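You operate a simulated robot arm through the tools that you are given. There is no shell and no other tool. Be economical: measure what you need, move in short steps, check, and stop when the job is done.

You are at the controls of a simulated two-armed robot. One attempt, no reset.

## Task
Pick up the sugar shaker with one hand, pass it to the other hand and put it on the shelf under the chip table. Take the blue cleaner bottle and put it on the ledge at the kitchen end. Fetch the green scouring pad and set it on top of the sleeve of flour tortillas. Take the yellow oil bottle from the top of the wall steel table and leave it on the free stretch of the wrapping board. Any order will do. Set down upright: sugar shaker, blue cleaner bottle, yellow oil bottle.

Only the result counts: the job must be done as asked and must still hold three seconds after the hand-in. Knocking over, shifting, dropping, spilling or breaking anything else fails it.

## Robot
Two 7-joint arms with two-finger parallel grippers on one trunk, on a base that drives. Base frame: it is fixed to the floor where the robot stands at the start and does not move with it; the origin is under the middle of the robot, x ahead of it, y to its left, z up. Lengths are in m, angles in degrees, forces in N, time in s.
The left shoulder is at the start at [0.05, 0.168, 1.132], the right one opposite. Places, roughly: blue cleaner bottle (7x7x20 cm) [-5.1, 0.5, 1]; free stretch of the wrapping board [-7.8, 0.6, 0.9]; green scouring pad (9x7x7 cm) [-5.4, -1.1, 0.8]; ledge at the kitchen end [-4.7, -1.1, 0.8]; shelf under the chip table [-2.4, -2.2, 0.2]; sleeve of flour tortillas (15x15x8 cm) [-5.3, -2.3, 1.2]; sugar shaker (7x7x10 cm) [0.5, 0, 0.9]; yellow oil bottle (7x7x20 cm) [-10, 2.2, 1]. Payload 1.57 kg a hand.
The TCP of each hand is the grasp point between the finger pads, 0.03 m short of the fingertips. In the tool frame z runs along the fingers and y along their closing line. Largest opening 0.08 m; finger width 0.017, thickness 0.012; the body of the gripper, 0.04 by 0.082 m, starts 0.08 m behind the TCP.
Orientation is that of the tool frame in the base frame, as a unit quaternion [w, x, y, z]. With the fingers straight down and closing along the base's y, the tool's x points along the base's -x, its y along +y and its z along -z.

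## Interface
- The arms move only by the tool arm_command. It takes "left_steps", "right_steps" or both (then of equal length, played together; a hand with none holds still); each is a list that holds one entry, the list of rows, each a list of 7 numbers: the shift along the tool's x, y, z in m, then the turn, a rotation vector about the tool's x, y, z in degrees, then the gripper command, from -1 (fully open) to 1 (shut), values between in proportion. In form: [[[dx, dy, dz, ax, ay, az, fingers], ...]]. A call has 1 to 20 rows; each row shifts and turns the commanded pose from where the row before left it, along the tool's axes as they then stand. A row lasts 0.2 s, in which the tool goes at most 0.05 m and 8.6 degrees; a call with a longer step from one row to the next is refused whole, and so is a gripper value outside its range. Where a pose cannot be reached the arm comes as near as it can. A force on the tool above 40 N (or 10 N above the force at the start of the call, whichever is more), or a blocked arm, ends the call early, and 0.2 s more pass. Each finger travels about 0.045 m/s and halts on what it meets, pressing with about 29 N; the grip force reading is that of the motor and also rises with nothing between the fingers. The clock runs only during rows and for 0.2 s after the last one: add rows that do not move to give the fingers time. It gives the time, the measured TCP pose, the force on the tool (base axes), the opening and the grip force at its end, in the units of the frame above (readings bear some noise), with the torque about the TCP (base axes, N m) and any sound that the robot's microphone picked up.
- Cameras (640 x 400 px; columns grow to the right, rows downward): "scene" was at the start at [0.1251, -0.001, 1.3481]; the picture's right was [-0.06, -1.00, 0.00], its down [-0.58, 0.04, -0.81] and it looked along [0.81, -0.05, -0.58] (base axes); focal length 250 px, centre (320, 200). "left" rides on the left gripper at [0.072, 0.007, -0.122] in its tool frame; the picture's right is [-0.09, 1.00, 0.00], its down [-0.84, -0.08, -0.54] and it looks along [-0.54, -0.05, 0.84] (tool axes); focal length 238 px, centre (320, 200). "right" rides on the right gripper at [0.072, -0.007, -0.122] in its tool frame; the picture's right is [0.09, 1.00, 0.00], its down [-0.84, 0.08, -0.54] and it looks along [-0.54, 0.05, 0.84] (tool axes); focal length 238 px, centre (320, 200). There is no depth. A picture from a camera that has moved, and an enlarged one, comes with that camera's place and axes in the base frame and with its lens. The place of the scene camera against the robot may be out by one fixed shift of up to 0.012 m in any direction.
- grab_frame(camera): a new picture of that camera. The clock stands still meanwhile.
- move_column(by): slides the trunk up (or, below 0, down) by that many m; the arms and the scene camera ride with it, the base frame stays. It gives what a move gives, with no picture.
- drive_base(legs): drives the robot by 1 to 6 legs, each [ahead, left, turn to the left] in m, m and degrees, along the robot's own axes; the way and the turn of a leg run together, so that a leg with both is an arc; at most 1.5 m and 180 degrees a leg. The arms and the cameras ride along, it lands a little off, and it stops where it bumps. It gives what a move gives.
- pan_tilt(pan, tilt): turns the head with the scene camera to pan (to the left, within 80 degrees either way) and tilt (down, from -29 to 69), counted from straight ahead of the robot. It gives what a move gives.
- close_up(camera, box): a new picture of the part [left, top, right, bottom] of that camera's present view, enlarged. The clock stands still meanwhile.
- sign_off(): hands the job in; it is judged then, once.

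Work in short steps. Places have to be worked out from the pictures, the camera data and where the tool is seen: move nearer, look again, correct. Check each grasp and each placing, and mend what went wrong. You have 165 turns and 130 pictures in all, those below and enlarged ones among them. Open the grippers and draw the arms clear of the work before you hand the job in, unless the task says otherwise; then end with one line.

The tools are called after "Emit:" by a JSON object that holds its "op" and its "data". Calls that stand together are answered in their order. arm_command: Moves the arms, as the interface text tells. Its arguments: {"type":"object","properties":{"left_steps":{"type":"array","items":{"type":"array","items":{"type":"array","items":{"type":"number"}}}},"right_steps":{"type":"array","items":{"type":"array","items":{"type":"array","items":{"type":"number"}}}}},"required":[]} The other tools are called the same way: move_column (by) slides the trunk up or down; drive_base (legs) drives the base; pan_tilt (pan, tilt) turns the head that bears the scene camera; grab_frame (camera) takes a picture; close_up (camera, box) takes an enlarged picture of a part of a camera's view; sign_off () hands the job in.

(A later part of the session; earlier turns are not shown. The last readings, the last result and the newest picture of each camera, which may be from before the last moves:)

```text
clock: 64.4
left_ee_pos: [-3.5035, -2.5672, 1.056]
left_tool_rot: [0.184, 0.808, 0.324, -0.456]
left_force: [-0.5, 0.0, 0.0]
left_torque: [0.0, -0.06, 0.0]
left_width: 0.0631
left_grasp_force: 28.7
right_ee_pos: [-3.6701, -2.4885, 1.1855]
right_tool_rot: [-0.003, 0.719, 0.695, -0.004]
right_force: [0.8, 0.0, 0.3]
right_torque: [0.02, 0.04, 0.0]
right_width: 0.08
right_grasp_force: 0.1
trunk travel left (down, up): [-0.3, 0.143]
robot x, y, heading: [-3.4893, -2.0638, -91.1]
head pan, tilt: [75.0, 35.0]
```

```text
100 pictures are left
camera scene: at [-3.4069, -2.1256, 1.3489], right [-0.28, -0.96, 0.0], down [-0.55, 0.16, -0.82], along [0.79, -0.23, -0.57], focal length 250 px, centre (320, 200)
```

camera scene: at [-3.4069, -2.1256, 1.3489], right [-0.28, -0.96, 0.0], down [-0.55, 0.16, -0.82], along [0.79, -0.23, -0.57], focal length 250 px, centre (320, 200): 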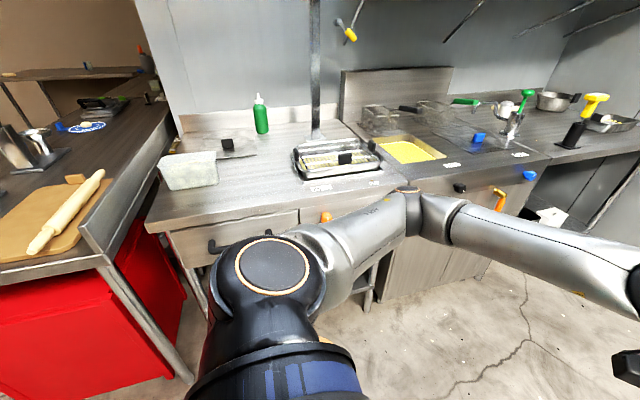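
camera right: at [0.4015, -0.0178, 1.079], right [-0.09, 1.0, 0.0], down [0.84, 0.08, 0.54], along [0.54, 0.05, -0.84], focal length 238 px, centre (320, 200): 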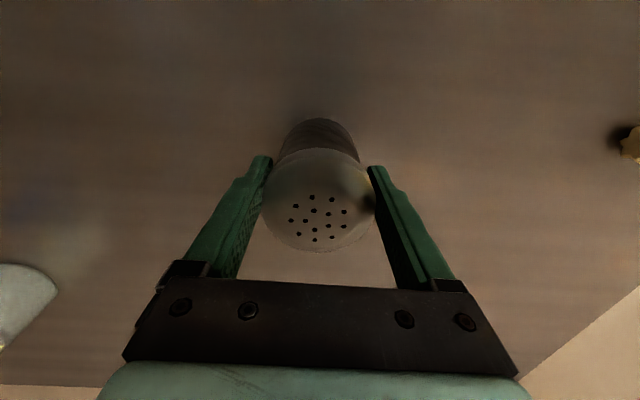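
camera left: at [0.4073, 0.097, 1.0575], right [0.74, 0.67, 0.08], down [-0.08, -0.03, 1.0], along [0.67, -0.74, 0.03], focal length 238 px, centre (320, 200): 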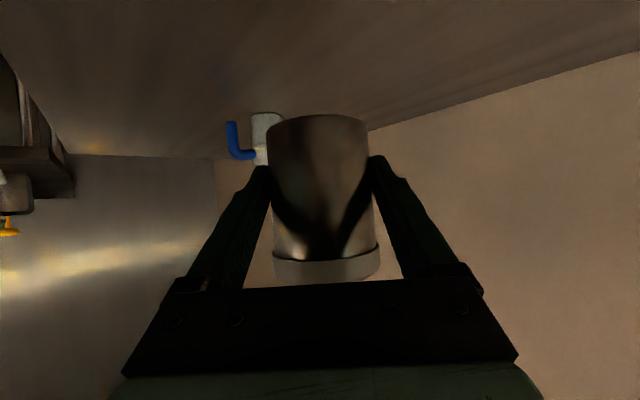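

The drawer counter starts at about x=-2.75. I'll turn to face it (+x) and look under it.

Emit:
{"op": "drive_base", "data": {"legs": [[0, 0, 90]]}}

Emit:
{"op": "pan_tilt", "data": {"pan": 0, "tilt": 42}}

Emit:
{"op": "grab_frame", "data": {"camera": "scene"}}

Emit:
{"op": "grab_frame", "data": {"camera": "left"}}

```text
clock: 68.7
left_ee_pos: [-2.9862, -2.0672, 1.0558]
left_tool_rot: [0.454, 0.332, 0.806, -0.186]
left_force: [-0.5, 0.4, -0.7]
left_torque: [-0.02, 0.0, -0.01]
left_width: 0.0629
left_grasp_force: 28.5
right_ee_pos: [-3.0611, -2.2339, 1.1862]
right_tool_rot: [0.002, 0.003, 1.0, -0.005]
right_force: [1.2, 0.7, -0.1]
right_torque: [-0.01, -0.02, 0.02]
right_width: 0.0804
right_grasp_force: 0.2
trunk travel left (down, up): [-0.3, 0.143]
robot x, y, heading: [-3.484, -2.0684, 0.8]
head pan, tilt: [75.0, 35.0]
```

```text
clock: 70.1
left_ee_pos: [-2.9865, -2.0681, 1.0566]
left_tool_rot: [0.454, 0.332, 0.805, -0.186]
left_force: [-0.2, -0.4, 0.7]
left_torque: [0.02, 0.06, 0.0]
left_width: 0.063
left_grasp_force: 28.5
right_ee_pos: [-3.0602, -2.2332, 1.1851]
right_tool_rot: [0.001, 0.003, 1.0, -0.004]
right_force: [-0.1, 0.4, -0.4]
right_torque: [-0.01, -0.02, 0.02]
right_width: 0.0801
right_grasp_force: 0.0
trunk travel left (down, up): [-0.3, 0.143]
robot x, y, heading: [-3.488, -2.0681, 0.9]
head pan, tilt: [0.0, 42.0]
```

```text
99 pictures are left
camera scene: at [-3.367, -2.0596, 1.3384], right [0.01, -1.0, 0.0], down [-0.67, -0.01, -0.74], along [0.74, 0.01, -0.67], focal length 250 px, centre (320, 200)
```

scene: 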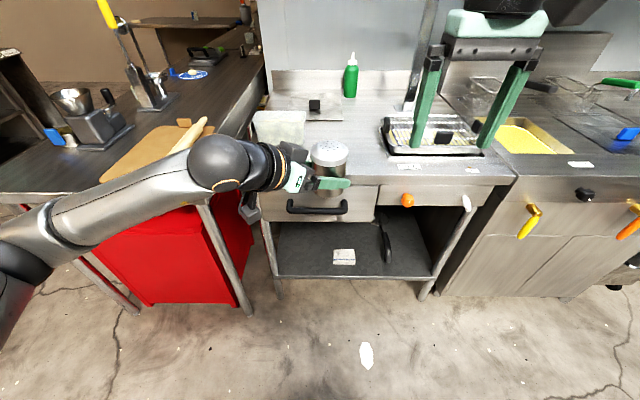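

```text
98 pictures are left
camera left: at [-3.0823, -1.9638, 1.0574], right [0.73, 0.68, 0.08], down [-0.08, -0.04, 1.0], along [0.68, -0.74, 0.03], focal length 238 px, centre (320, 200)
```

left: 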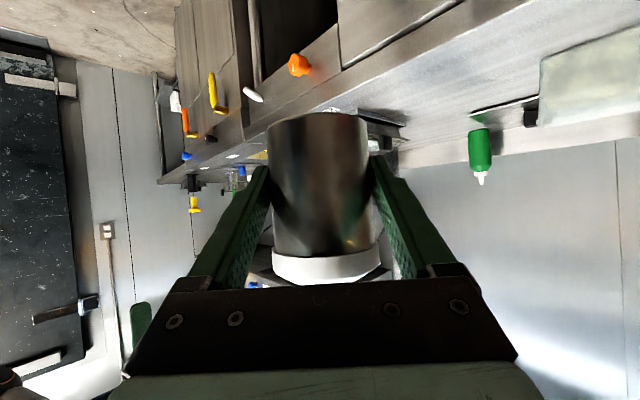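

The shelf under the drawer counter shows clearly at about z=0.17, with its front edge at x≈-2.67 and y from -1.85 to -2.6. I'll lower the trunk and swing the left hand to point straight ahead.

Emit:
{"op": "move_column", "data": {"by": -0.3}}

Emit:
{"op": "arm_command", "data": {"left_steps": [[[0, 0, 0, -7.28, 0, -4.38, 1], [0, 0, 0, -7.28, 0, -4.38, 1], [0, 0, 0, -7.28, 0, -4.38, 1], [0, 0, 0, -7.28, 0, -4.38, 1], [0, 0, 0, -7.28, 0, -4.38, 1], [0, 0, 0, 0, 0, 0, 1]]]}}

Emit:
{"op": "close_up", "data": {"camera": "scene", "box": [220, 160, 480, 322]}}

```text
clock: 73.1
left_ee_pos: [-2.9872, -2.0673, 0.7559]
left_tool_rot: [0.454, 0.332, 0.806, -0.186]
left_force: [0.5, 0.0, 0.0]
left_torque: [0.06, -0.03, 0.0]
left_width: 0.063
left_grasp_force: 29.1
right_ee_pos: [-3.0611, -2.2327, 0.8864]
right_tool_rot: [0.0, 0.002, 1.0, -0.005]
right_force: [-0.9, -0.4, 0.2]
right_torque: [-0.04, 0.0, 0.03]
right_width: 0.0797
right_grasp_force: 0.1
trunk travel left (down, up): [0.0, 0.443]
robot x, y, heading: [-3.4875, -2.0657, 0.6]
head pan, tilt: [0.0, 42.0]
```

```text
clock: 74.5
left_ee_pos: [-2.9867, -2.0675, 0.755]
left_tool_rot: [0.491, 0.016, 0.871, -0.007]
left_force: [0.0, 0.2, -0.9]
left_torque: [0.0, 0.04, 0.02]
left_width: 0.0631
left_grasp_force: 29.0
right_ee_pos: [-3.0603, -2.2337, 0.8859]
right_tool_rot: [0.001, 0.003, 1.0, -0.005]
right_force: [-0.1, -0.1, 0.0]
right_torque: [0.0, -0.04, 0.01]
right_width: 0.08
right_grasp_force: 0.0
trunk travel left (down, up): [0.0, 0.443]
robot x, y, heading: [-3.486, -2.0662, 0.6]
head pan, tilt: [0.0, 42.0]
```

```text
2.46 times, centred on (350, 241) of scene
camera zoom: at [-3.367, -2.0596, 1.0384], right [0.01, -1.0, 0.0], down [-0.67, -0.01, -0.74], along [0.74, 0.01, -0.67], focal length 616 px, centre (246, 99)
```

zoom: 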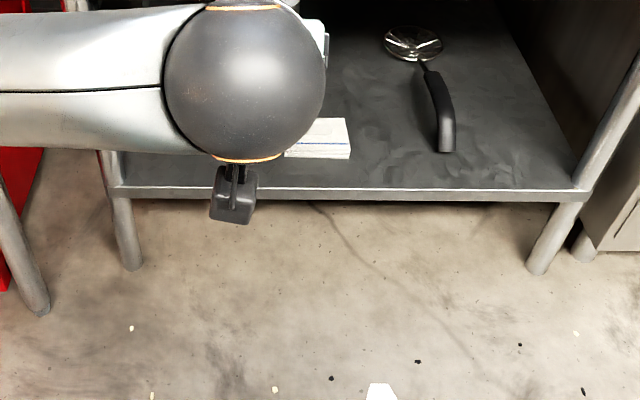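

The shelf carries a pad (y -2.12 to -2.23) and a strainer (y≈-2.4), so the left part around y≈-1.98 is free. I'll lower the left hand in front of the shelf, still outside it.

Emit:
{"op": "arm_command", "data": {"left_steps": [[[0.0342, 0.008, 0.0207, 0, 0, 0, 1], [0.0342, 0.008, 0.0207, 0, 0, 0, 1], [0.0342, 0.008, 0.0207, 0, 0, 0, 1], [0.0342, 0.008, 0.0207, 0, 0, 0, 1], [0.0342, 0.008, 0.0207, 0, 0, 0, 1], [0.0342, 0.008, 0.0207, 0, 0, 0, 1], [0.0342, 0.008, 0.0207, 0, 0, 0, 1], [0.0342, 0.008, 0.0207, 0, 0, 0, 1], [0.0342, 0.008, 0.0207, 0, 0, 0, 1], [0.0342, 0.008, 0.0207, 0, 0, 0, 1], [0, 0, 0, 0, 0, 0, 1]]]}}

Emit:
{"op": "grab_frame", "data": {"camera": "scene"}}

Emit:
{"op": "grab_frame", "data": {"camera": "left"}}

```text
clock: 76.9
left_ee_pos: [-2.9731, -2.0444, 0.3944]
left_tool_rot: [0.485, 0.014, 0.874, -0.001]
left_force: [0.5, 0.5, 0.1]
left_torque: [-0.01, 0.03, 0.0]
left_width: 0.0629
left_grasp_force: 28.8
left hand out of reach, approached as far as the arm can: row 8, 9, 10
right_ee_pos: [-3.0601, -2.2343, 0.8867]
right_tool_rot: [0.001, 0.003, 1.0, -0.005]
right_force: [0.1, -0.8, -0.2]
right_torque: [-0.01, 0.01, 0.03]
right_width: 0.0798
right_grasp_force: 0.0
trunk travel left (down, up): [0.0, 0.443]
robot x, y, heading: [-3.4886, -2.0648, 0.4]
head pan, tilt: [0.0, 42.0]
```

```text
96 pictures are left
camera scene: at [-3.367, -2.0596, 1.0384], right [0.01, -1.0, 0.0], down [-0.67, -0.01, -0.74], along [0.74, 0.01, -0.67], focal length 250 px, centre (320, 200)
```

scene: 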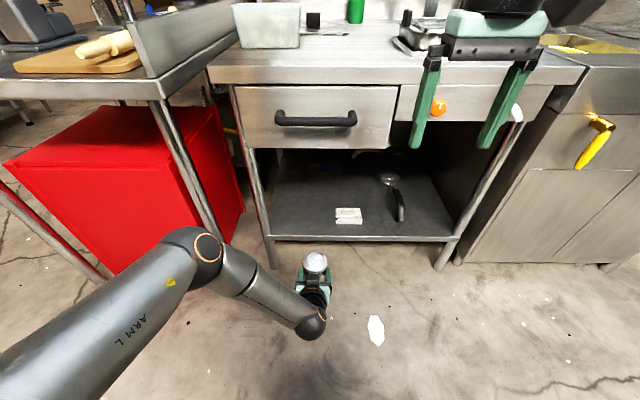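

```text
95 pictures are left
camera left: at [-3.1144, -2.0349, 0.3975], right [0.07, 0.99, 0.09], down [-0.02, -0.09, 1.0], along [1.0, -0.07, 0.01], focal length 238 px, centre (320, 200)
```

left: 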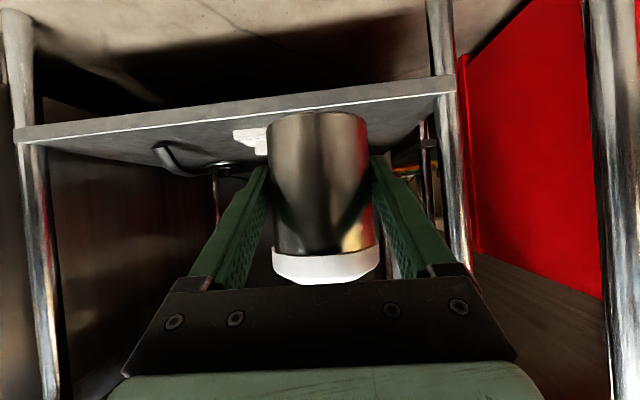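

The level wrist view puts the shelf top near z≈0.24. The arm stopped at z=0.39, probably on a wrist limit, so I'll test whether extending forward frees it; the shaker stays well short of the shelf edge.

Emit:
{"op": "arm_command", "data": {"left_steps": [[[-0.0207, 0, 0.0342, 0, 0, 0, 1], [-0.0207, 0, 0.0342, 0, 0, 0, 1], [0.0342, 0, 0.0207, 0, 0, 0, 1], [0.0342, 0, 0.0207, 0, 0, 0, 1], [0, 0, 0, 0, 0, 0, 1]]]}}

```text
clock: 78.1
left_ee_pos: [-2.8862, -2.0494, 0.3341]
left_tool_rot: [0.489, 0.018, 0.872, -0.007]
left_force: [0.1, -0.3, 0.3]
left_torque: [0.0, 0.03, 0.02]
left_width: 0.0629
left_grasp_force: 28.8
left hand out of reach, approached as far as the arm can: row 4
right_ee_pos: [-3.0609, -2.2332, 0.886]
right_tool_rot: [0.001, 0.003, 1.0, -0.005]
right_force: [-0.2, -0.1, -0.6]
right_torque: [-0.01, -0.04, 0.01]
right_width: 0.0798
right_grasp_force: 0.1
trunk travel left (down, up): [0.0, 0.443]
robot x, y, heading: [-3.4882, -2.0685, 0.7]
head pan, tilt: [0.0, 42.0]
```

Extending forward helps. I'll back the base off and shift it right to keep the elbow away from the prep table, then extend and lower the hand further.

Emit:
{"op": "drive_base", "data": {"legs": [[-0.13, -0.1, -0.7]]}}

Emit:
{"op": "arm_command", "data": {"left_steps": [[[-0.0207, 0.03, 0.0342, 0, 0, 0, 1], [-0.0155, 0.03, 0.0256, 0, 0, 0, 1], [0, 0.03, 0, 0, 0, 0, 1], [0, 0.03, 0, 0, 0, 0, 1], [0.02, 0, 0.012, 0, 0, 0, 1], [0, 0, 0, 0, 0, 0, 1]]]}}

Emit:
{"op": "grab_frame", "data": {"camera": "scene"}}

Emit:
{"op": "grab_frame", "data": {"camera": "left"}}

```text
clock: 79.6
left_ee_pos: [-3.014, -2.1529, 0.3344]
left_tool_rot: [0.491, 0.022, 0.871, -0.009]
left_force: [0.8, 0.6, 0.4]
left_torque: [0.03, 0.03, -0.01]
left_width: 0.0632
left_grasp_force: 28.9
right_ee_pos: [-3.1902, -2.3364, 0.8865]
right_tool_rot: [0.0, 0.008, 1.0, -0.005]
right_force: [0.3, -0.2, -0.2]
right_torque: [-0.01, 0.01, -0.02]
right_width: 0.08
right_grasp_force: 0.0
trunk travel left (down, up): [0.0, 0.443]
robot x, y, heading: [-3.6192, -2.1616, 0.2]
head pan, tilt: [0.0, 42.0]
```

```text
clock: 81.0
left_ee_pos: [-2.9456, -2.0448, 0.3612]
left_tool_rot: [0.485, 0.021, 0.874, -0.006]
left_force: [0.1, 0.3, 0.0]
left_torque: [0.02, 0.01, -0.01]
left_width: 0.0629
left_grasp_force: 29.3
left hand out of reach, approached as far as the arm can: row 1, 2, 3, 4, 5
right_ee_pos: [-3.1902, -2.3363, 0.8867]
right_tool_rot: [0.001, 0.008, 1.0, -0.005]
right_force: [0.7, -0.1, 0.3]
right_torque: [0.03, 0.01, 0.01]
right_width: 0.0801
right_grasp_force: 0.0
trunk travel left (down, up): [0.0, 0.443]
robot x, y, heading: [-3.6192, -2.1666, 0.1]
head pan, tilt: [0.0, 42.0]
```

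```text
94 pictures are left
camera scene: at [-3.496, -2.1586, 1.0383], right [0.0, -1.0, 0.0], down [-0.67, 0.0, -0.74], along [0.74, 0.0, -0.67], focal length 250 px, centre (320, 200)
```

scene: 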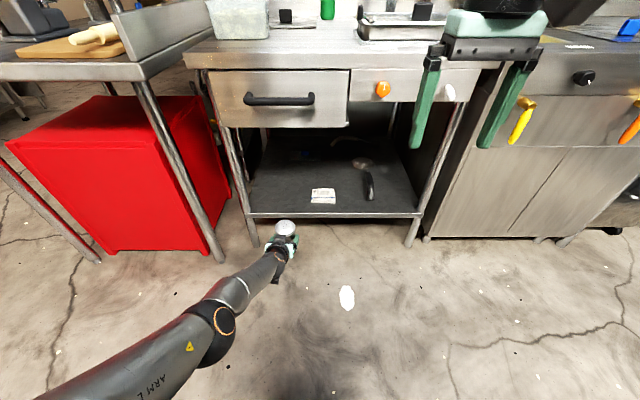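

```text
93 pictures are left
camera left: at [-3.0874, -2.0332, 0.3644], right [0.09, 0.99, 0.09], down [-0.02, -0.09, 1.0], along [1.0, -0.09, 0.01], focal length 238 px, centre (320, 200)
```

left: 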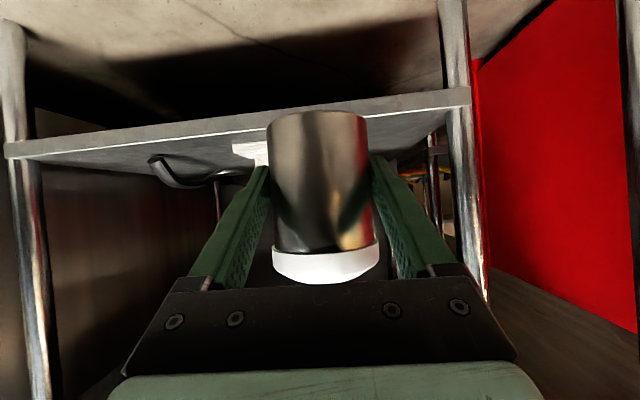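

The arm is now straight out at its reach limit. The lowest point should lie nearer in, along the arc of the straight arm, so I'll pull back about 0.085 while lowering.

Emit:
{"op": "arm_command", "data": {"left_steps": [[[0.026, 0, -0.009, 0, 0, 0, 1], [0.026, 0, -0.009, 0, 0, 0, 1], [0.026, 0, -0.009, 0, 0, 0, 1], [0.026, 0, -0.009, 0, 0, 0, 1], [0, 0, 0, 0, 0, 0, 1]]]}}

```text
clock: 82.4
left_ee_pos: [-2.9666, -2.0646, 0.3488]
left_tool_rot: [0.497, 0.015, 0.868, 0.013]
left_force: [0.4, 0.3, -0.3]
left_torque: [-0.02, 0.06, 0.02]
left_width: 0.0627
left_grasp_force: 29.5
left hand out of reach, approached as far as the arm can: row 1, 2, 3, 4
right_ee_pos: [-3.1915, -2.335, 0.8856]
right_tool_rot: [0.001, 0.007, 1.0, -0.005]
right_force: [0.4, -0.4, -0.6]
right_torque: [0.0, 0.0, -0.01]
right_width: 0.08
right_grasp_force: 0.1
trunk travel left (down, up): [0.0, 0.443]
robot x, y, heading: [-3.6201, -2.1613, -0.1]
head pan, tilt: [0.0, 42.0]
stopped in row 5 (left hand): the arm was blocked; the commanded pose is now the measured one
```

That direction is blocked. The earlier better pose had the hand further inward, so I'll move inward and back, then down.

Emit:
{"op": "arm_command", "data": {"left_steps": [[[0, -0.03, -0.01, 0, 0, 0, 1], [0, -0.03, -0.01, 0, 0, 0, 1], [0, -0.03, -0.01, 0, 0, 0, 1], [0, -0.03, -0.01, 0, 0, 0, 1], [0.02, 0, 0.012, 0, 0, 0, 1], [0.02, 0, 0.012, 0, 0, 0, 1], [0.02, 0, 0.012, 0, 0, 0, 1], [0.02, 0, 0.012, 0, 0, 0, 1], [0, 0, 0, 0, 0, 0, 1]]]}}

Emit:
{"op": "grab_frame", "data": {"camera": "scene"}}

```text
clock: 84.6
left_ee_pos: [-2.9702, -2.1404, 0.3922]
left_tool_rot: [0.549, 0.011, 0.835, 0.024]
left_force: [0.6, -0.3, 0.5]
left_torque: [0.02, 0.04, -0.01]
left_width: 0.0627
left_grasp_force: 29.4
left hand out of reach, approached as far as the arm can: row 4, 5, 6, 7, 8
right_ee_pos: [-3.1912, -2.3364, 0.8875]
right_tool_rot: [0.001, 0.008, 1.0, -0.005]
right_force: [0.2, 0.7, -0.1]
right_torque: [-0.01, -0.01, 0.01]
right_width: 0.0798
right_grasp_force: 0.1
trunk travel left (down, up): [0.0, 0.443]
robot x, y, heading: [-3.6158, -2.1634, 0.2]
head pan, tilt: [0.0, 42.0]
stopped in row 9 (left hand): the arm was blocked; the commanded pose is now the measured one
```

```text
92 pictures are left
camera scene: at [-3.496, -2.1586, 1.0383], right [0.0, -1.0, 0.0], down [-0.67, 0.0, -0.74], along [0.74, 0.0, -0.67], focal length 250 px, centre (320, 200)
```

scene: 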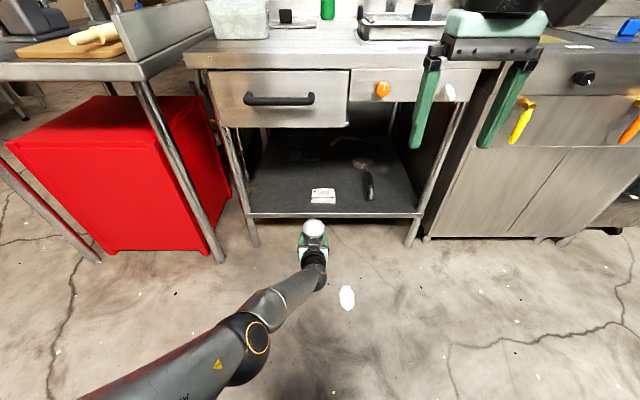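

The arm can't get low enough with this shallow 31° grip. I'll set the shaker on a free patch of the chip table's top and regrasp it with the left hand at a steeper pitch. First the arm and trunk go up.

Emit:
{"op": "arm_command", "data": {"left_steps": [[[-0.0368, 0, -0.0156, 0, 0, 0, 1], [-0.0368, 0, -0.0156, 0, 0, 0, 1], [-0.0368, 0, -0.0156, 0, 0, 0, 1], [-0.0368, 0, -0.0156, 0, 0, 0, 1], [-0.0368, 0, -0.0156, 0, 0, 0, 1], [-0.0368, 0, -0.0156, 0, 0, 0, 1], [-0.0368, 0, -0.0156, 0, 0, 0, 1], [-0.0368, 0, -0.0156, 0, 0, 0, 1], [-0.0368, 0, -0.0156, 0, 0, 0, 1], [0, 0, 0, 0, 8, 0, 1], [0, 0, 0, 0, 0, 0, 1]]]}}

Emit:
{"op": "move_column", "data": {"by": 0.3}}

Emit:
{"op": "grab_frame", "data": {"camera": "scene"}}

Emit:
{"op": "grab_frame", "data": {"camera": "left"}}

```text
clock: 87.0
left_ee_pos: [-2.9585, -2.1791, 0.7395]
left_tool_rot: [0.488, 0.01, 0.873, 0.024]
left_force: [0.6, -0.4, 0.6]
left_torque: [0.01, 0.02, 0.01]
left_width: 0.0632
left_grasp_force: 29.0
left hand out of reach, approached as far as the arm can: row 1
right_ee_pos: [-3.1905, -2.3367, 0.8868]
right_tool_rot: [0.001, 0.008, 1.0, -0.005]
right_force: [-0.3, 0.1, 0.8]
right_torque: [-0.02, 0.01, 0.02]
right_width: 0.08
right_grasp_force: 0.2
trunk travel left (down, up): [0.0, 0.443]
robot x, y, heading: [-3.6195, -2.1607, -0.0]
head pan, tilt: [0.0, 42.0]
```

```text
clock: 90.0
left_ee_pos: [-2.9593, -2.1783, 1.0387]
left_tool_rot: [0.488, 0.009, 0.872, 0.024]
left_force: [0.1, -0.3, -0.5]
left_torque: [-0.02, 0.03, 0.0]
left_width: 0.0629
left_grasp_force: 29.1
right_ee_pos: [-3.1907, -2.3357, 1.1866]
right_tool_rot: [0.001, 0.008, 1.0, -0.005]
right_force: [0.2, -1.3, 0.0]
right_torque: [-0.03, -0.01, 0.02]
right_width: 0.0799
right_grasp_force: 0.0
trunk travel left (down, up): [-0.3, 0.143]
robot x, y, heading: [-3.6165, -2.1617, 0.2]
head pan, tilt: [0.0, 42.0]
```

```text
91 pictures are left
camera scene: at [-3.4958, -2.1586, 1.3383], right [0.0, -1.0, 0.0], down [-0.67, 0.0, -0.74], along [0.74, 0.0, -0.67], focal length 250 px, centre (320, 200)
```

scene: 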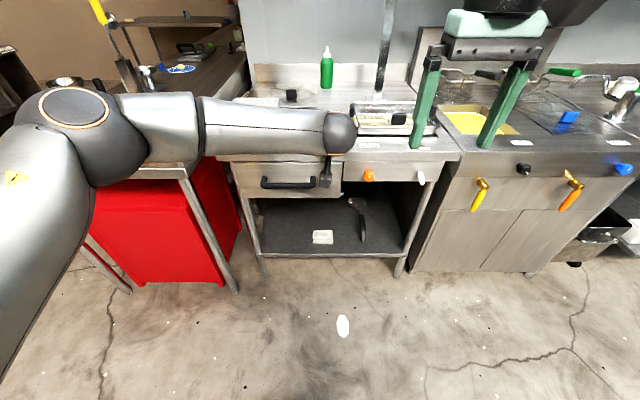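

```text
90 pictures are left
camera left: at [-3.1002, -2.1744, 1.0418], right [0.04, 0.99, 0.13], down [-0.02, -0.13, 0.99], along [1.0, -0.04, 0.02], focal length 238 px, centre (320, 200)
```

left: 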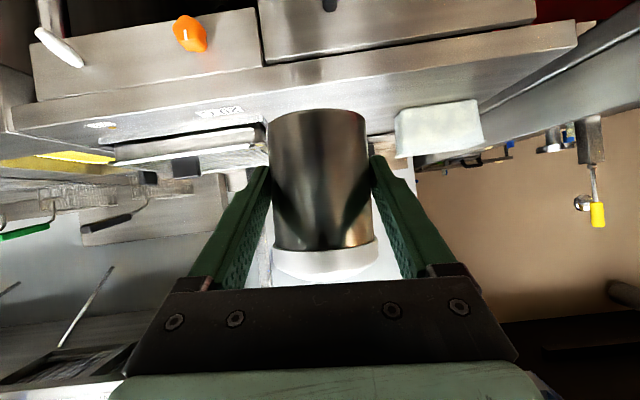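

The wrist view shows a free patch of counter about y -2.03 to -2.29. I'll level the hand's small roll, shift it left in the body frame, then drive diagonally forward-right so the elbow clears the prep table.

Emit:
{"op": "arm_command", "data": {"left_steps": [[[0.013, 0.035, -0.0214, 0, 0, -3.3, 1], [0.013, 0.035, -0.0214, 0, 0, 0, 1], [0.013, 0.035, -0.0214, 0, 0, 0, 1], [0.013, 0.035, -0.0214, 0, 0, 0, 1], [0, 0, 0, 0, 0, 0, 1]]]}}

Emit:
{"op": "drive_base", "data": {"legs": [[0.2, -0.14, 0]]}}

Emit:
{"op": "grab_frame", "data": {"camera": "scene"}}

Emit:
{"op": "grab_frame", "data": {"camera": "left"}}

```text
clock: 91.2
left_ee_pos: [-3.0623, -2.0421, 1.0393]
left_tool_rot: [0.488, -0.016, 0.872, 0.01]
left_force: [-0.5, 0.8, 0.0]
left_torque: [-0.02, 0.02, -0.01]
left_width: 0.0629
left_grasp_force: 29.5
right_ee_pos: [-3.1909, -2.3363, 1.1867]
right_tool_rot: [0.001, 0.008, 1.0, -0.005]
right_force: [-0.7, 0.2, -0.5]
right_torque: [0.01, 0.01, -0.02]
right_width: 0.08
right_grasp_force: 0.0
trunk travel left (down, up): [-0.3, 0.143]
robot x, y, heading: [-3.6156, -2.1637, 0.2]
head pan, tilt: [0.0, 42.0]
```

```text
clock: 93.0
left_ee_pos: [-2.8604, -2.1875, 1.039]
left_tool_rot: [0.488, -0.013, 0.872, 0.01]
left_force: [-0.6, 0.2, -0.3]
left_torque: [0.0, 0.01, -0.01]
left_width: 0.0629
left_grasp_force: 29.3
right_ee_pos: [-2.9915, -2.4812, 1.1867]
right_tool_rot: [0.0, 0.012, 1.0, -0.006]
right_force: [0.6, -0.3, 0.1]
right_torque: [0.02, 0.01, 0.0]
right_width: 0.0803
right_grasp_force: 0.0
trunk travel left (down, up): [-0.3, 0.143]
robot x, y, heading: [-3.4162, -2.3036, -0.4]
head pan, tilt: [0.0, 42.0]
```

```text
89 pictures are left
camera scene: at [-3.2958, -2.3021, 1.3383], right [-0.01, -1.0, 0.0], down [-0.67, 0.0, -0.74], along [0.74, 0.0, -0.67], focal length 250 px, centre (320, 200)
```

scene: 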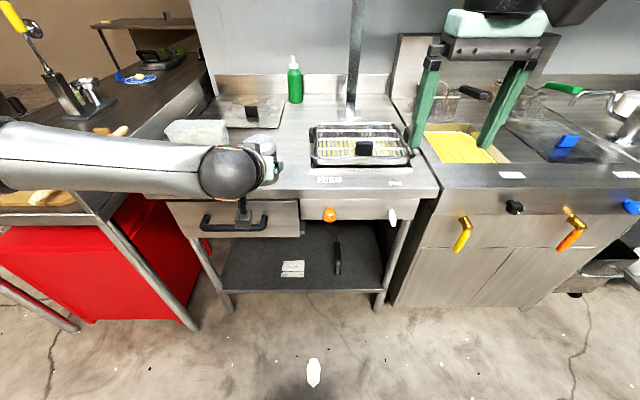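

```text
88 pictures are left
camera left: at [-3.0022, -2.1865, 1.0407], right [0.02, 1.0, 0.08], down [-0.02, -0.08, 1.0], along [1.0, -0.02, 0.02], focal length 238 px, centre (320, 200)
```

left: 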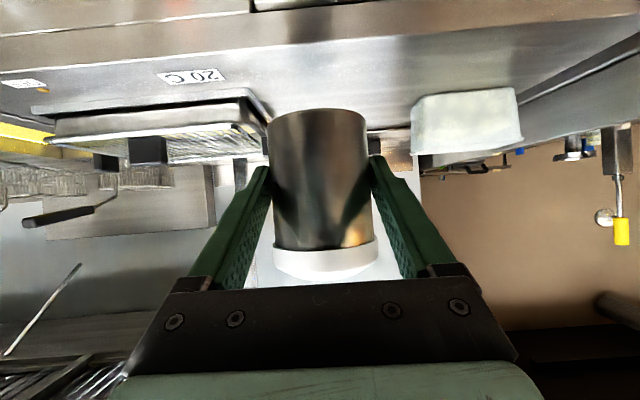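

The gap between the white container and the tray is about y -1.97 to -2.28. I'll extend and drive so the shaker sits over roughly (-2.62, -2.13).

Emit:
{"op": "arm_command", "data": {"left_steps": [[[-0.0209, 0.018, 0.0341, 0, 0, 0, 1], [-0.0209, 0.018, 0.0341, 0, 0, 0, 1], [-0.0209, 0.018, 0.0341, 0, 0, 0, 1], [0, 0, 0, 0, 0, 0, 1]]]}}

Emit:
{"op": "drive_base", "data": {"legs": [[0.11, 0, 0.4]]}}

Emit:
{"op": "grab_frame", "data": {"camera": "left"}}

Emit:
{"op": "grab_frame", "data": {"camera": "scene"}}

```text
clock: 94.0
left_ee_pos: [-2.7426, -2.1316, 1.0409]
left_tool_rot: [0.49, -0.013, 0.872, 0.008]
left_force: [0.2, -0.3, 0.4]
left_torque: [-0.01, 0.02, 0.0]
left_width: 0.0629
left_grasp_force: 29.2
right_ee_pos: [-2.9937, -2.4806, 1.1864]
right_tool_rot: [0.001, 0.011, 1.0, -0.006]
right_force: [-0.5, 0.4, -0.2]
right_torque: [-0.03, -0.02, -0.01]
right_width: 0.0798
right_grasp_force: 0.0
trunk travel left (down, up): [-0.3, 0.143]
robot x, y, heading: [-3.4198, -2.3061, -0.4]
head pan, tilt: [0.0, 42.0]
```

```text
clock: 95.2
left_ee_pos: [-2.6327, -2.1272, 1.0403]
left_tool_rot: [0.489, -0.016, 0.872, 0.01]
left_force: [0.6, 0.3, 0.1]
left_torque: [-0.03, 0.04, -0.01]
left_width: 0.063
left_grasp_force: 28.9
right_ee_pos: [-2.8806, -2.4784, 1.1872]
right_tool_rot: [0.001, 0.008, 1.0, -0.006]
right_force: [0.4, 0.2, 0.1]
right_torque: [0.01, 0.02, -0.02]
right_width: 0.0797
right_grasp_force: 0.1
trunk travel left (down, up): [-0.3, 0.143]
robot x, y, heading: [-3.3084, -2.309, 0.1]
head pan, tilt: [0.0, 42.0]
```

```text
87 pictures are left
camera left: at [-2.7739, -2.1271, 1.0416], right [0.01, 1.0, 0.08], down [-0.02, -0.08, 1.0], along [1.0, -0.01, 0.02], focal length 238 px, centre (320, 200)
```

left: 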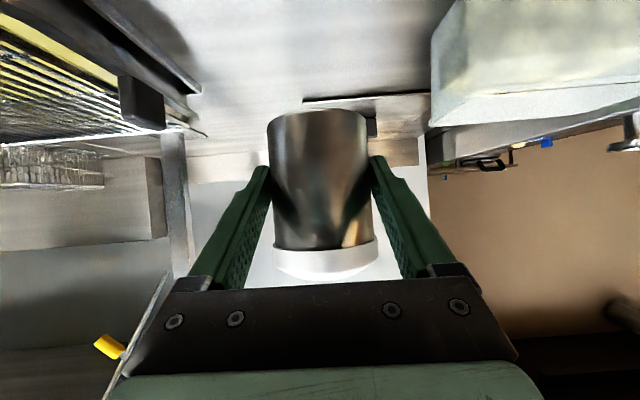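

```text
86 pictures are left
camera scene: at [-3.1846, -2.3011, 1.3382], right [0.0, -1.0, 0.0], down [-0.67, 0.0, -0.74], along [0.74, 0.0, -0.67], focal length 250 px, centre (320, 200)
```

scene: 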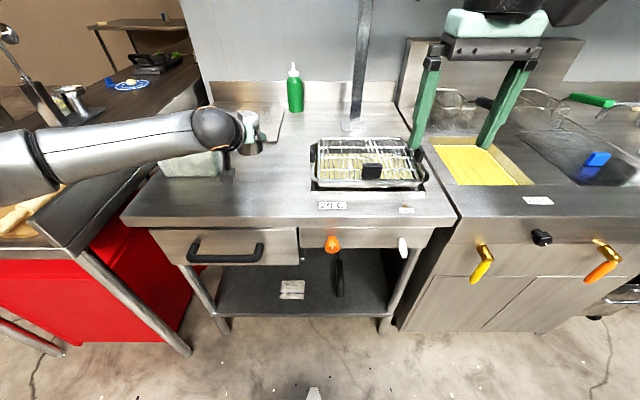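

The position is clear: the container is beyond y≈-1.97 and its top is at about 0.95. I'll lower toward the counter and check.

Emit:
{"op": "arm_command", "data": {"left_steps": [[[0.0257, 0, 0.0156, 0, 0, 0, 1], [0.0257, 0, 0.0156, 0, 0, 0, 1], [0.0171, 0, 0.0104, 0, 0, 0, 1], [0, 0, 0, 0, 0, 0, 1]]]}}

Emit:
{"op": "grab_frame", "data": {"camera": "left"}}

Emit:
{"op": "close_up", "data": {"camera": "scene", "box": [140, 80, 340, 240]}}

```text
clock: 96.2
left_ee_pos: [-2.6316, -2.1289, 0.9608]
left_tool_rot: [0.489, -0.018, 0.872, 0.011]
left_force: [0.2, 0.2, -0.2]
left_torque: [-0.01, 0.04, 0.02]
left_width: 0.063
left_grasp_force: 28.7
right_ee_pos: [-2.881, -2.4791, 1.1858]
right_tool_rot: [0.001, 0.008, 1.0, -0.005]
right_force: [-0.9, -0.4, 0.0]
right_torque: [0.0, -0.02, 0.0]
right_width: 0.0799
right_grasp_force: 0.0
trunk travel left (down, up): [-0.3, 0.143]
robot x, y, heading: [-3.3089, -2.3073, 0.0]
head pan, tilt: [0.0, 42.0]
```

```text
85 pictures are left
camera left: at [-2.7736, -2.1274, 0.9631], right [0.01, 1.0, 0.08], down [-0.02, -0.08, 1.0], along [1.0, -0.01, 0.02], focal length 238 px, centre (320, 200)
```

left: 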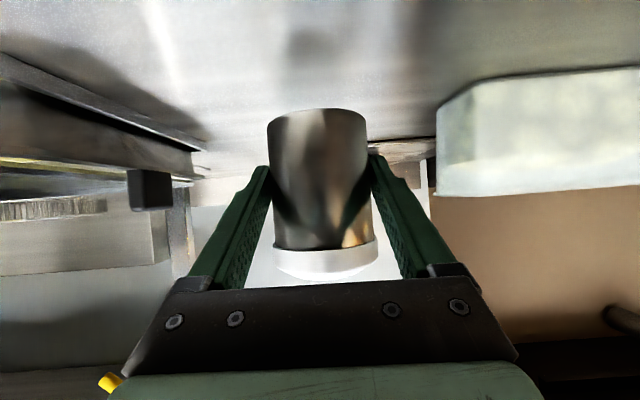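

```text
2.50 times, centred on (240, 160) of scene
camera zoom: at [-3.1855, -2.3012, 1.3384], right [0.0, -1.0, 0.0], down [-0.67, 0.0, -0.74], along [0.74, 0.0, -0.67], focal length 625 px, centre (520, 300)
```

zoom: 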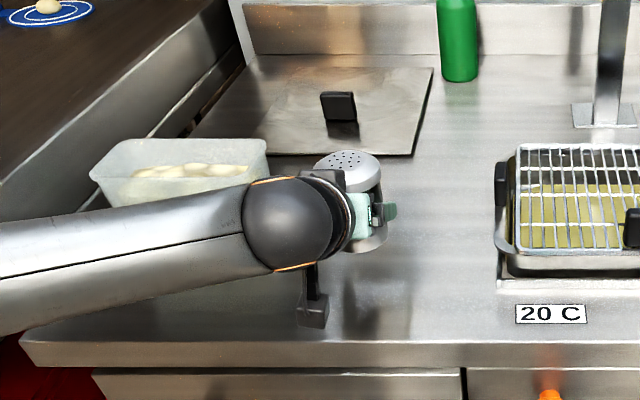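

By the container's base, the counter is around z=0.845, so there are about 6–7 cm to go. I'll step down in stages and watch the force.

Emit:
{"op": "arm_command", "data": {"left_steps": [[[0.0171, 0, 0.0104, 0, 0, 0, 1], [0.0171, 0, 0.0104, 0, 0, 0, 1], [0.0043, 0, 0.0026, 0, 0, 0, 1], [0.0043, 0, 0.0026, 0, 0, 0, 1], [0, 0, 0, 0, 0, 0, 1]]]}}

Emit:
{"op": "grab_frame", "data": {"camera": "left"}}

```text
clock: 97.4
left_ee_pos: [-2.6321, -2.1277, 0.9197]
left_tool_rot: [0.495, -0.016, 0.869, 0.01]
left_force: [-0.4, 1.9, 24.9]
left_torque: [0.04, -0.53, 0.02]
left_width: 0.063
left_grasp_force: 29.1
right_ee_pos: [-2.8836, -2.4778, 1.1882]
right_tool_rot: [0.003, 0.008, 1.0, -0.004]
right_force: [0.6, 0.1, 0.4]
right_torque: [0.01, 0.03, -0.03]
right_width: 0.0799
right_grasp_force: 0.0
trunk travel left (down, up): [-0.3, 0.143]
robot x, y, heading: [-3.306, -2.3037, 0.2]
head pan, tilt: [0.0, 42.0]
```

```text
83 pictures are left
camera left: at [-2.7734, -2.1278, 0.9195], right [0.01, 1.0, 0.08], down [-0.04, -0.08, 1.0], along [1.0, -0.01, 0.04], focal length 238 px, centre (320, 200)
```

left: 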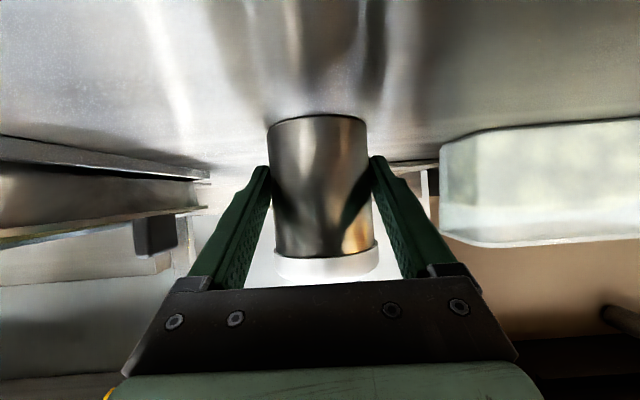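

Contact shows as 25 N at TCP z=0.920, so the counter is at about 0.874. I'll relieve the pressure, open, and draw straight back.

Emit:
{"op": "arm_command", "data": {"left_steps": [[[-0.0035, 0, -0.002, 0, 0, 0, 1], [0, 0, 0, 0, 0, 0, 0], [0, 0, 0, 0, 0, 0, -1], [0, 0, 0, 0, 0, 0, -1], [0, 0, -0.03, 0, 0, 0, -1], [0, 0, -0.04, 0, 0, 0, -1], [0, 0, -0.04, 0, 0, 0, -1], [0, 0, 0, 0, 0, 0, -1]]]}}

Emit:
{"op": "grab_frame", "data": {"camera": "left"}}

```text
clock: 99.2
left_ee_pos: [-2.727, -2.1308, 0.9748]
left_tool_rot: [0.49, -0.017, 0.872, 0.011]
left_force: [0.4, 0.0, -0.6]
left_torque: [0.02, 0.0, 0.0]
left_width: 0.0798
left_grasp_force: 0.0
right_ee_pos: [-2.881, -2.4781, 1.1871]
right_tool_rot: [0.001, 0.007, 1.0, -0.006]
right_force: [0.1, -1.2, -0.3]
right_torque: [0.0, 0.0, -0.01]
right_width: 0.0801
right_grasp_force: 0.0
trunk travel left (down, up): [-0.3, 0.143]
robot x, y, heading: [-3.3077, -2.3058, -0.1]
head pan, tilt: [0.0, 42.0]
```

```text
82 pictures are left
camera left: at [-2.8692, -2.1295, 0.9764], right [0.01, 1.0, 0.08], down [-0.02, -0.08, 1.0], along [1.0, -0.01, 0.02], focal length 238 px, centre (320, 200)
```

left: 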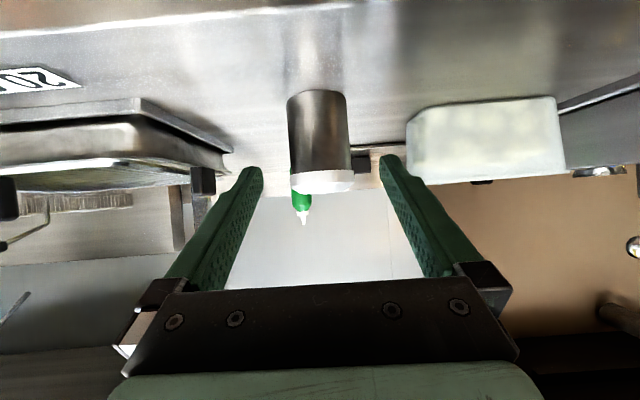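

The shaker stands upright at about (-2.622, -2.129). I'll pitch the left hand to about 52° and back it off to the regrasp line.

Emit:
{"op": "arm_command", "data": {"left_steps": [[[0, 0, 0, 0, 7, 0, -1], [0, 0, 0, 0, 7, 0, -1], [0, 0, 0, 0, 7, 0, -1], [-0.027, 0, -0.0087, 0, 0, 0, -1], [-0.027, 0, -0.0087, 0, 0, 0, -1], [0, 0, 0, 0, 0, 0, -1]]]}}

Emit:
{"op": "grab_frame", "data": {"camera": "left"}}

```text
clock: 100.6
left_ee_pos: [-2.692, -2.1316, 1.0205]
left_tool_rot: [0.321, -0.018, 0.947, 0.007]
left_force: [-0.1, 0.1, 0.6]
left_torque: [0.0, -0.01, -0.02]
left_width: 0.08
left_grasp_force: 0.1
right_ee_pos: [-2.8809, -2.4785, 1.186]
right_tool_rot: [0.001, 0.008, 1.0, -0.004]
right_force: [0.8, -0.7, -0.2]
right_torque: [-0.01, 0.04, -0.01]
right_width: 0.0803
right_grasp_force: 0.0
trunk travel left (down, up): [-0.3, 0.143]
robot x, y, heading: [-3.3048, -2.3034, -0.2]
head pan, tilt: [0.0, 42.0]
```

```text
81 pictures are left
camera left: at [-2.8233, -2.1317, 1.0728], right [0.04, 1.0, 0.06], down [0.34, -0.07, 0.94], along [0.94, -0.01, -0.34], focal length 238 px, centre (320, 200)
```

left: 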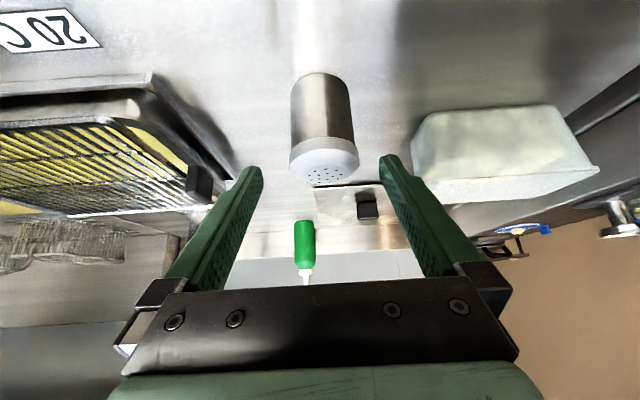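

The view agrees with x≈-2.627, y≈-2.128, centred. I'll advance 0.10 along the tool and close.

Emit:
{"op": "arm_command", "data": {"left_steps": [[[0, 0, 0.025, 0, 0, 0, -1], [0, 0, 0.025, 0, 0, 0, -1], [0, 0, 0.025, 0, 0, 0, -1], [0, 0, 0.025, 0, 0, 0, -1], [0, 0, 0, 0, 0, 0, 0], [0, 0, 0, 0, 0, 0, 1], [0, 0, 0, 0, 0, 0, 1]]]}}

Emit:
{"op": "grab_frame", "data": {"camera": "left"}}

```text
clock: 102.2
left_ee_pos: [-2.6354, -2.1271, 0.9399]
left_tool_rot: [0.321, -0.018, 0.947, 0.007]
left_force: [0.6, -0.3, 0.3]
left_torque: [0.01, -0.05, -0.02]
left_width: 0.0633
left_grasp_force: 29.3
right_ee_pos: [-2.8803, -2.479, 1.1862]
right_tool_rot: [0.001, 0.007, 1.0, -0.006]
right_force: [-0.1, -0.3, -0.4]
right_torque: [0.03, 0.0, 0.01]
right_width: 0.0799
right_grasp_force: 0.1
trunk travel left (down, up): [-0.3, 0.143]
robot x, y, heading: [-3.3035, -2.3055, 0.3]
head pan, tilt: [0.0, 42.0]
```

```text
80 pictures are left
camera left: at [-2.7661, -2.1268, 0.9919], right [0.03, 1.0, 0.06], down [0.34, -0.07, 0.94], along [0.94, -0.01, -0.34], focal length 238 px, centre (320, 200)
```

left: 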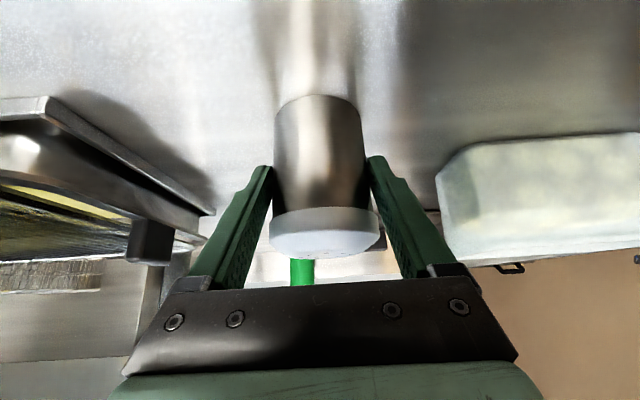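

The grip is firm. I'll lift, back the base out, and lower the trunk.

Emit:
{"op": "arm_command", "data": {"left_steps": [[[-0.0243, 0, -0.0318, 0, 0, 0, 1], [-0.0243, 0, -0.0318, 0, 0, 0, 1], [0, 0, 0, 0, 0, 0, 1]]]}}

Emit:
{"op": "drive_base", "data": {"legs": [[-0.36, 0, 0]]}}

Emit:
{"op": "move_column", "data": {"by": -0.3}}

Emit:
{"op": "arm_command", "data": {"left_steps": [[[0.0243, 0, 0.0318, 0, 0, 0, 1], [0.0243, 0, 0.0318, 0, 0, 0, 1], [0.0243, 0, 0.0318, 0, 0, 0, 1], [0.0243, 0, 0.0318, 0, 0, 0, 1], [0.0243, 0, 0.0318, 0, 0, 0, 1], [0.0243, 0, 0.0318, 0, 0, 0, 1], [0.0243, 0, 0.0318, 0, 0, 0, 1], [0.0243, 0, 0.0318, 0, 0, 0, 1], [0, 0, 0, 0, 0, 0, 1]]]}}

Emit:
{"op": "grab_frame", "data": {"camera": "scene"}}

```text
clock: 103.0
left_ee_pos: [-2.6307, -2.1276, 1.0176]
left_tool_rot: [0.322, -0.018, 0.947, 0.008]
left_force: [0.0, 0.3, -1.0]
left_torque: [-0.02, 0.05, 0.0]
left_width: 0.0631
left_grasp_force: 29.0
right_ee_pos: [-2.8811, -2.4786, 1.1873]
right_tool_rot: [0.001, 0.009, 1.0, -0.005]
right_force: [0.6, -0.9, -0.3]
right_torque: [-0.01, 0.01, -0.01]
right_width: 0.0797
right_grasp_force: 0.0
trunk travel left (down, up): [-0.3, 0.143]
robot x, y, heading: [-3.311, -2.3034, 0.2]
head pan, tilt: [0.0, 42.0]
```

```text
clock: 105.3
left_ee_pos: [-2.9994, -2.1258, 1.0171]
left_tool_rot: [0.322, -0.02, 0.947, 0.008]
left_force: [-0.2, -0.1, -2.3]
left_torque: [0.0, 0.03, -0.01]
left_width: 0.0628
left_grasp_force: 28.9
right_ee_pos: [-3.2468, -2.478, 1.1865]
right_tool_rot: [0.0, 0.004, 1.0, -0.005]
right_force: [-1.0, 0.9, 0.6]
right_torque: [0.0, 0.02, -0.01]
right_width: 0.0797
right_grasp_force: 0.1
trunk travel left (down, up): [-0.3, 0.143]
robot x, y, heading: [-3.6738, -2.3097, 0.3]
head pan, tilt: [0.0, 42.0]
```

```text
clock: 108.3
left_ee_pos: [-3.001, -2.1243, 0.7166]
left_tool_rot: [0.322, -0.02, 0.947, 0.008]
left_force: [0.6, -0.4, -2.7]
left_torque: [0.01, 0.04, -0.01]
left_width: 0.063
left_grasp_force: 29.1
right_ee_pos: [-3.248, -2.4775, 0.8869]
right_tool_rot: [0.001, 0.005, 1.0, -0.005]
right_force: [0.5, 0.0, -0.1]
right_torque: [0.04, 0.0, -0.05]
right_width: 0.0799
right_grasp_force: 0.0
trunk travel left (down, up): [0.0, 0.443]
robot x, y, heading: [-3.674, -2.3083, 0.1]
head pan, tilt: [0.0, 42.0]
```

```text
clock: 110.3
left_ee_pos: [-2.9954, -2.1231, 0.3952]
left_tool_rot: [0.323, -0.02, 0.946, 0.007]
left_force: [-0.1, 0.5, -1.8]
left_torque: [-0.02, 0.08, -0.02]
left_width: 0.0628
left_grasp_force: 29.4
right_ee_pos: [-3.2469, -2.4776, 0.8867]
right_tool_rot: [0.001, 0.005, 1.0, -0.005]
right_force: [0.9, -0.8, 0.7]
right_torque: [0.0, -0.01, 0.02]
right_width: 0.0798
right_grasp_force: 0.1
trunk travel left (down, up): [0.0, 0.443]
robot x, y, heading: [-3.6764, -2.3112, 0.7]
head pan, tilt: [0.0, 42.0]
```

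```text
79 pictures are left
camera scene: at [-3.5524, -2.3019, 1.0383], right [0.01, -1.0, 0.0], down [-0.67, 0.0, -0.74], along [0.74, 0.01, -0.67], focal length 250 px, centre (320, 200)
```

scene: 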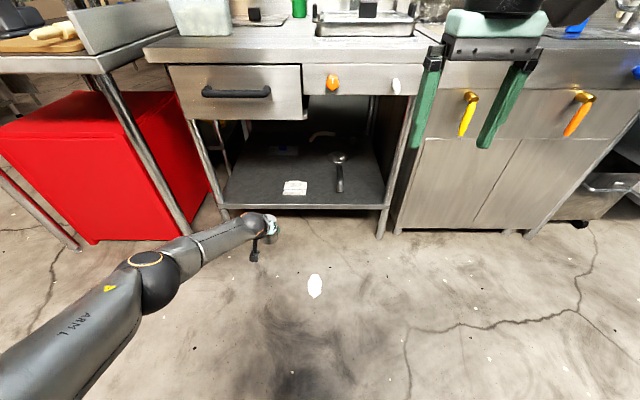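

This pitch reaches fine at z=0.395. I'll go 0.06 lower while still outside, and check the shelf height with the wrist camera.

Emit:
{"op": "arm_command", "data": {"left_steps": [[[0.0182, 0, 0.0238, 0, 0, 0, 1], [0.0182, 0, 0.0238, 0, 0, 0, 1], [0, 0, 0, 0, 0, 0, 1]]]}}

Emit:
{"op": "grab_frame", "data": {"camera": "left"}}

```text
clock: 111.1
left_ee_pos: [-3.0053, -2.12, 0.3626]
left_tool_rot: [0.321, -0.02, 0.947, 0.008]
left_force: [0.2, 0.3, -1.9]
left_torque: [0.01, 0.07, 0.01]
left_width: 0.0629
left_grasp_force: 28.9
left hand out of reach, approached as far as the arm can: row 1, 2
right_ee_pos: [-3.2449, -2.477, 0.886]
right_tool_rot: [0.001, 0.003, 1.0, -0.006]
right_force: [0.1, 0.6, 0.5]
right_torque: [-0.02, 0.03, -0.01]
right_width: 0.08
right_grasp_force: 0.1
trunk travel left (down, up): [0.0, 0.443]
robot x, y, heading: [-3.6753, -2.3102, 0.6]
head pan, tilt: [0.0, 42.0]
```

```text
78 pictures are left
camera left: at [-3.137, -2.1205, 0.4149], right [0.03, 1.0, 0.06], down [0.34, -0.06, 0.94], along [0.94, -0.01, -0.34], focal length 238 px, centre (320, 200)
```

left: 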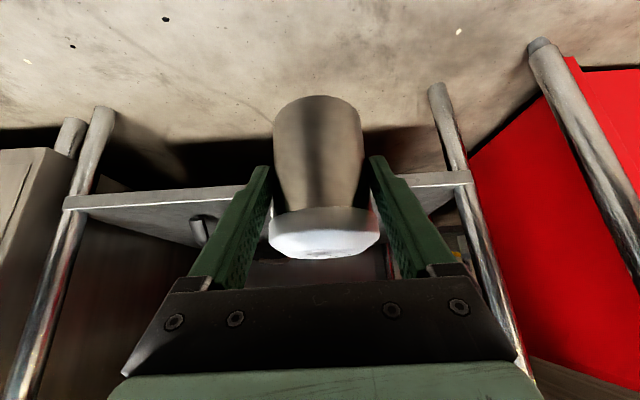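

That was the extension limit again, so it just needs pulling in. The shelf reads about z≈0.23. I'll retract 0.09 and lower.

Emit:
{"op": "arm_command", "data": {"left_steps": [[[0.0239, 0, -0.0182, 0, 0, 0, 1], [0.0239, 0, -0.0182, 0, 0, 0, 1], [0.0239, 0, -0.0182, 0, 0, 0, 1], [0.0182, 0, 0.0238, 0, 0, 0, 1], [0, 0, 0, 0, 0, 0, 1]]]}}

```text
clock: 112.3
left_ee_pos: [-3.0961, -2.1244, 0.3316]
left_tool_rot: [0.321, -0.02, 0.947, 0.007]
left_force: [-0.4, 0.7, -2.5]
left_torque: [-0.04, 0.04, 0.03]
left_width: 0.0626
left_grasp_force: 28.8
right_ee_pos: [-3.2461, -2.4773, 0.8854]
right_tool_rot: [0.001, 0.005, 1.0, -0.005]
right_force: [-0.3, 0.4, 0.1]
right_torque: [0.03, 0.04, -0.06]
right_width: 0.0801
right_grasp_force: 0.0
trunk travel left (down, up): [0.0, 0.443]
robot x, y, heading: [-3.6713, -2.3085, 0.5]
head pan, tilt: [0.0, 42.0]
```

Low enough now (shaker bottom ~0.266 against a shelf of ~0.235). To keep the elbow off the table leg I'll approach with the robot turned 20° left. First the right hand goes up and back, then I turn and creep in.

Emit:
{"op": "arm_command", "data": {"right_steps": [[[0.03, 0, -0.035, 0, 0, 0, -1], [0.03, 0, -0.035, 0, 0, 0, -1], [0.03, 0, -0.035, 0, 0, 0, -1], [0.03, 0, -0.035, 0, 0, 0, -1], [0.03, 0, -0.035, 0, 0, 0, -1], [0.03, 0, -0.035, 0, 0, 0, -1], [0, 0, 0, 0, 0, 0, -1]]], "left_steps": [[[-0.0091, 0, -0.012, 0, 0, 0, 1], [0, 0, 0, 0, 0, 0, 1], [0, 0, 0, 0, 0, 0, 1], [0, 0, 0, 0, 0, 0, 1], [0, 0, 0, 0, 0, 0, 1], [0, 0, 0, 0, 0, 0, 1], [0, 0, 0, 0, 0, 0, 1]]]}}

Emit:
{"op": "drive_base", "data": {"legs": [[0, 0, 19.5], [0.31, -0.22, 0]]}}

Emit:
{"op": "grab_frame", "data": {"camera": "scene"}}

Emit:
{"op": "grab_frame", "data": {"camera": "left"}}

```text
clock: 113.9
left_ee_pos: [-3.095, -2.1244, 0.3464]
left_tool_rot: [0.321, -0.02, 0.947, 0.008]
left_force: [-0.3, 0.1, -2.1]
left_torque: [-0.02, 0.01, -0.02]
left_width: 0.0631
left_grasp_force: 29.2
right_ee_pos: [-3.3723, -2.4719, 1.0289]
right_tool_rot: [0.002, 0.004, 1.0, -0.005]
right_force: [-0.3, 1.2, 0.1]
right_torque: [-0.03, 0.0, -0.03]
right_width: 0.0799
right_grasp_force: 0.1
right hand out of reach, approached as far as the arm can: row 5, 6
trunk travel left (down, up): [0.0, 0.443]
robot x, y, heading: [-3.6727, -2.3127, 0.3]
head pan, tilt: [0.0, 42.0]
```

```text
clock: 117.4
left_ee_pos: [-2.8265, -2.0344, 0.3464]
left_tool_rot: [0.315, -0.184, 0.929, 0.065]
left_force: [0.3, 0.2, -2.1]
left_torque: [-0.02, 0.0, 0.03]
left_width: 0.063
left_grasp_force: 28.8
right_ee_pos: [-2.9687, -2.4555, 1.0295]
right_tool_rot: [0.003, -0.168, 0.986, -0.004]
right_force: [0.6, 0.4, -0.3]
right_torque: [0.0, 0.04, -0.01]
right_width: 0.0802
right_grasp_force: 0.1
trunk travel left (down, up): [0.0, 0.443]
robot x, y, heading: [-3.3112, -2.4039, 20.5]
head pan, tilt: [0.0, 42.0]
```

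```text
77 pictures are left
camera scene: at [-3.1945, -2.3557, 1.0383], right [0.35, -0.94, 0.0], down [-0.63, -0.23, -0.74], along [0.7, 0.26, -0.67], focal length 250 px, centre (320, 200)
```

scene: 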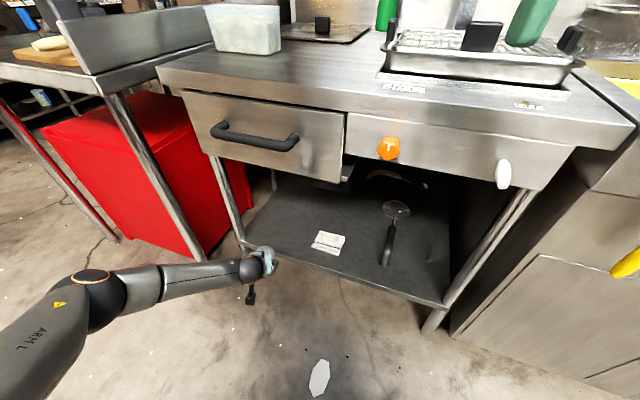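

```text
76 pictures are left
camera left: at [-2.95, -2.0791, 0.4], right [-0.31, 0.95, 0.06], down [0.34, 0.05, 0.94], along [0.89, 0.31, -0.34], focal length 238 px, centre (320, 200)
```

left: 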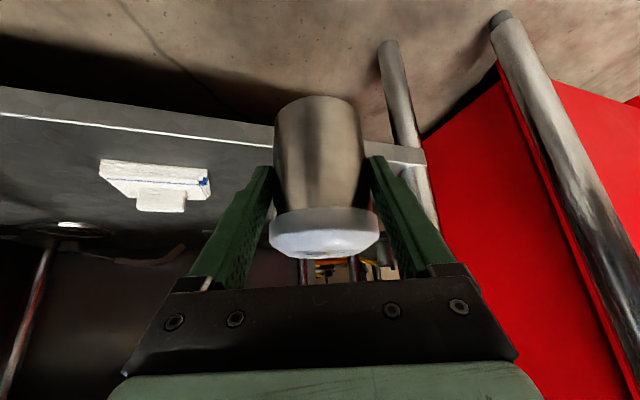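

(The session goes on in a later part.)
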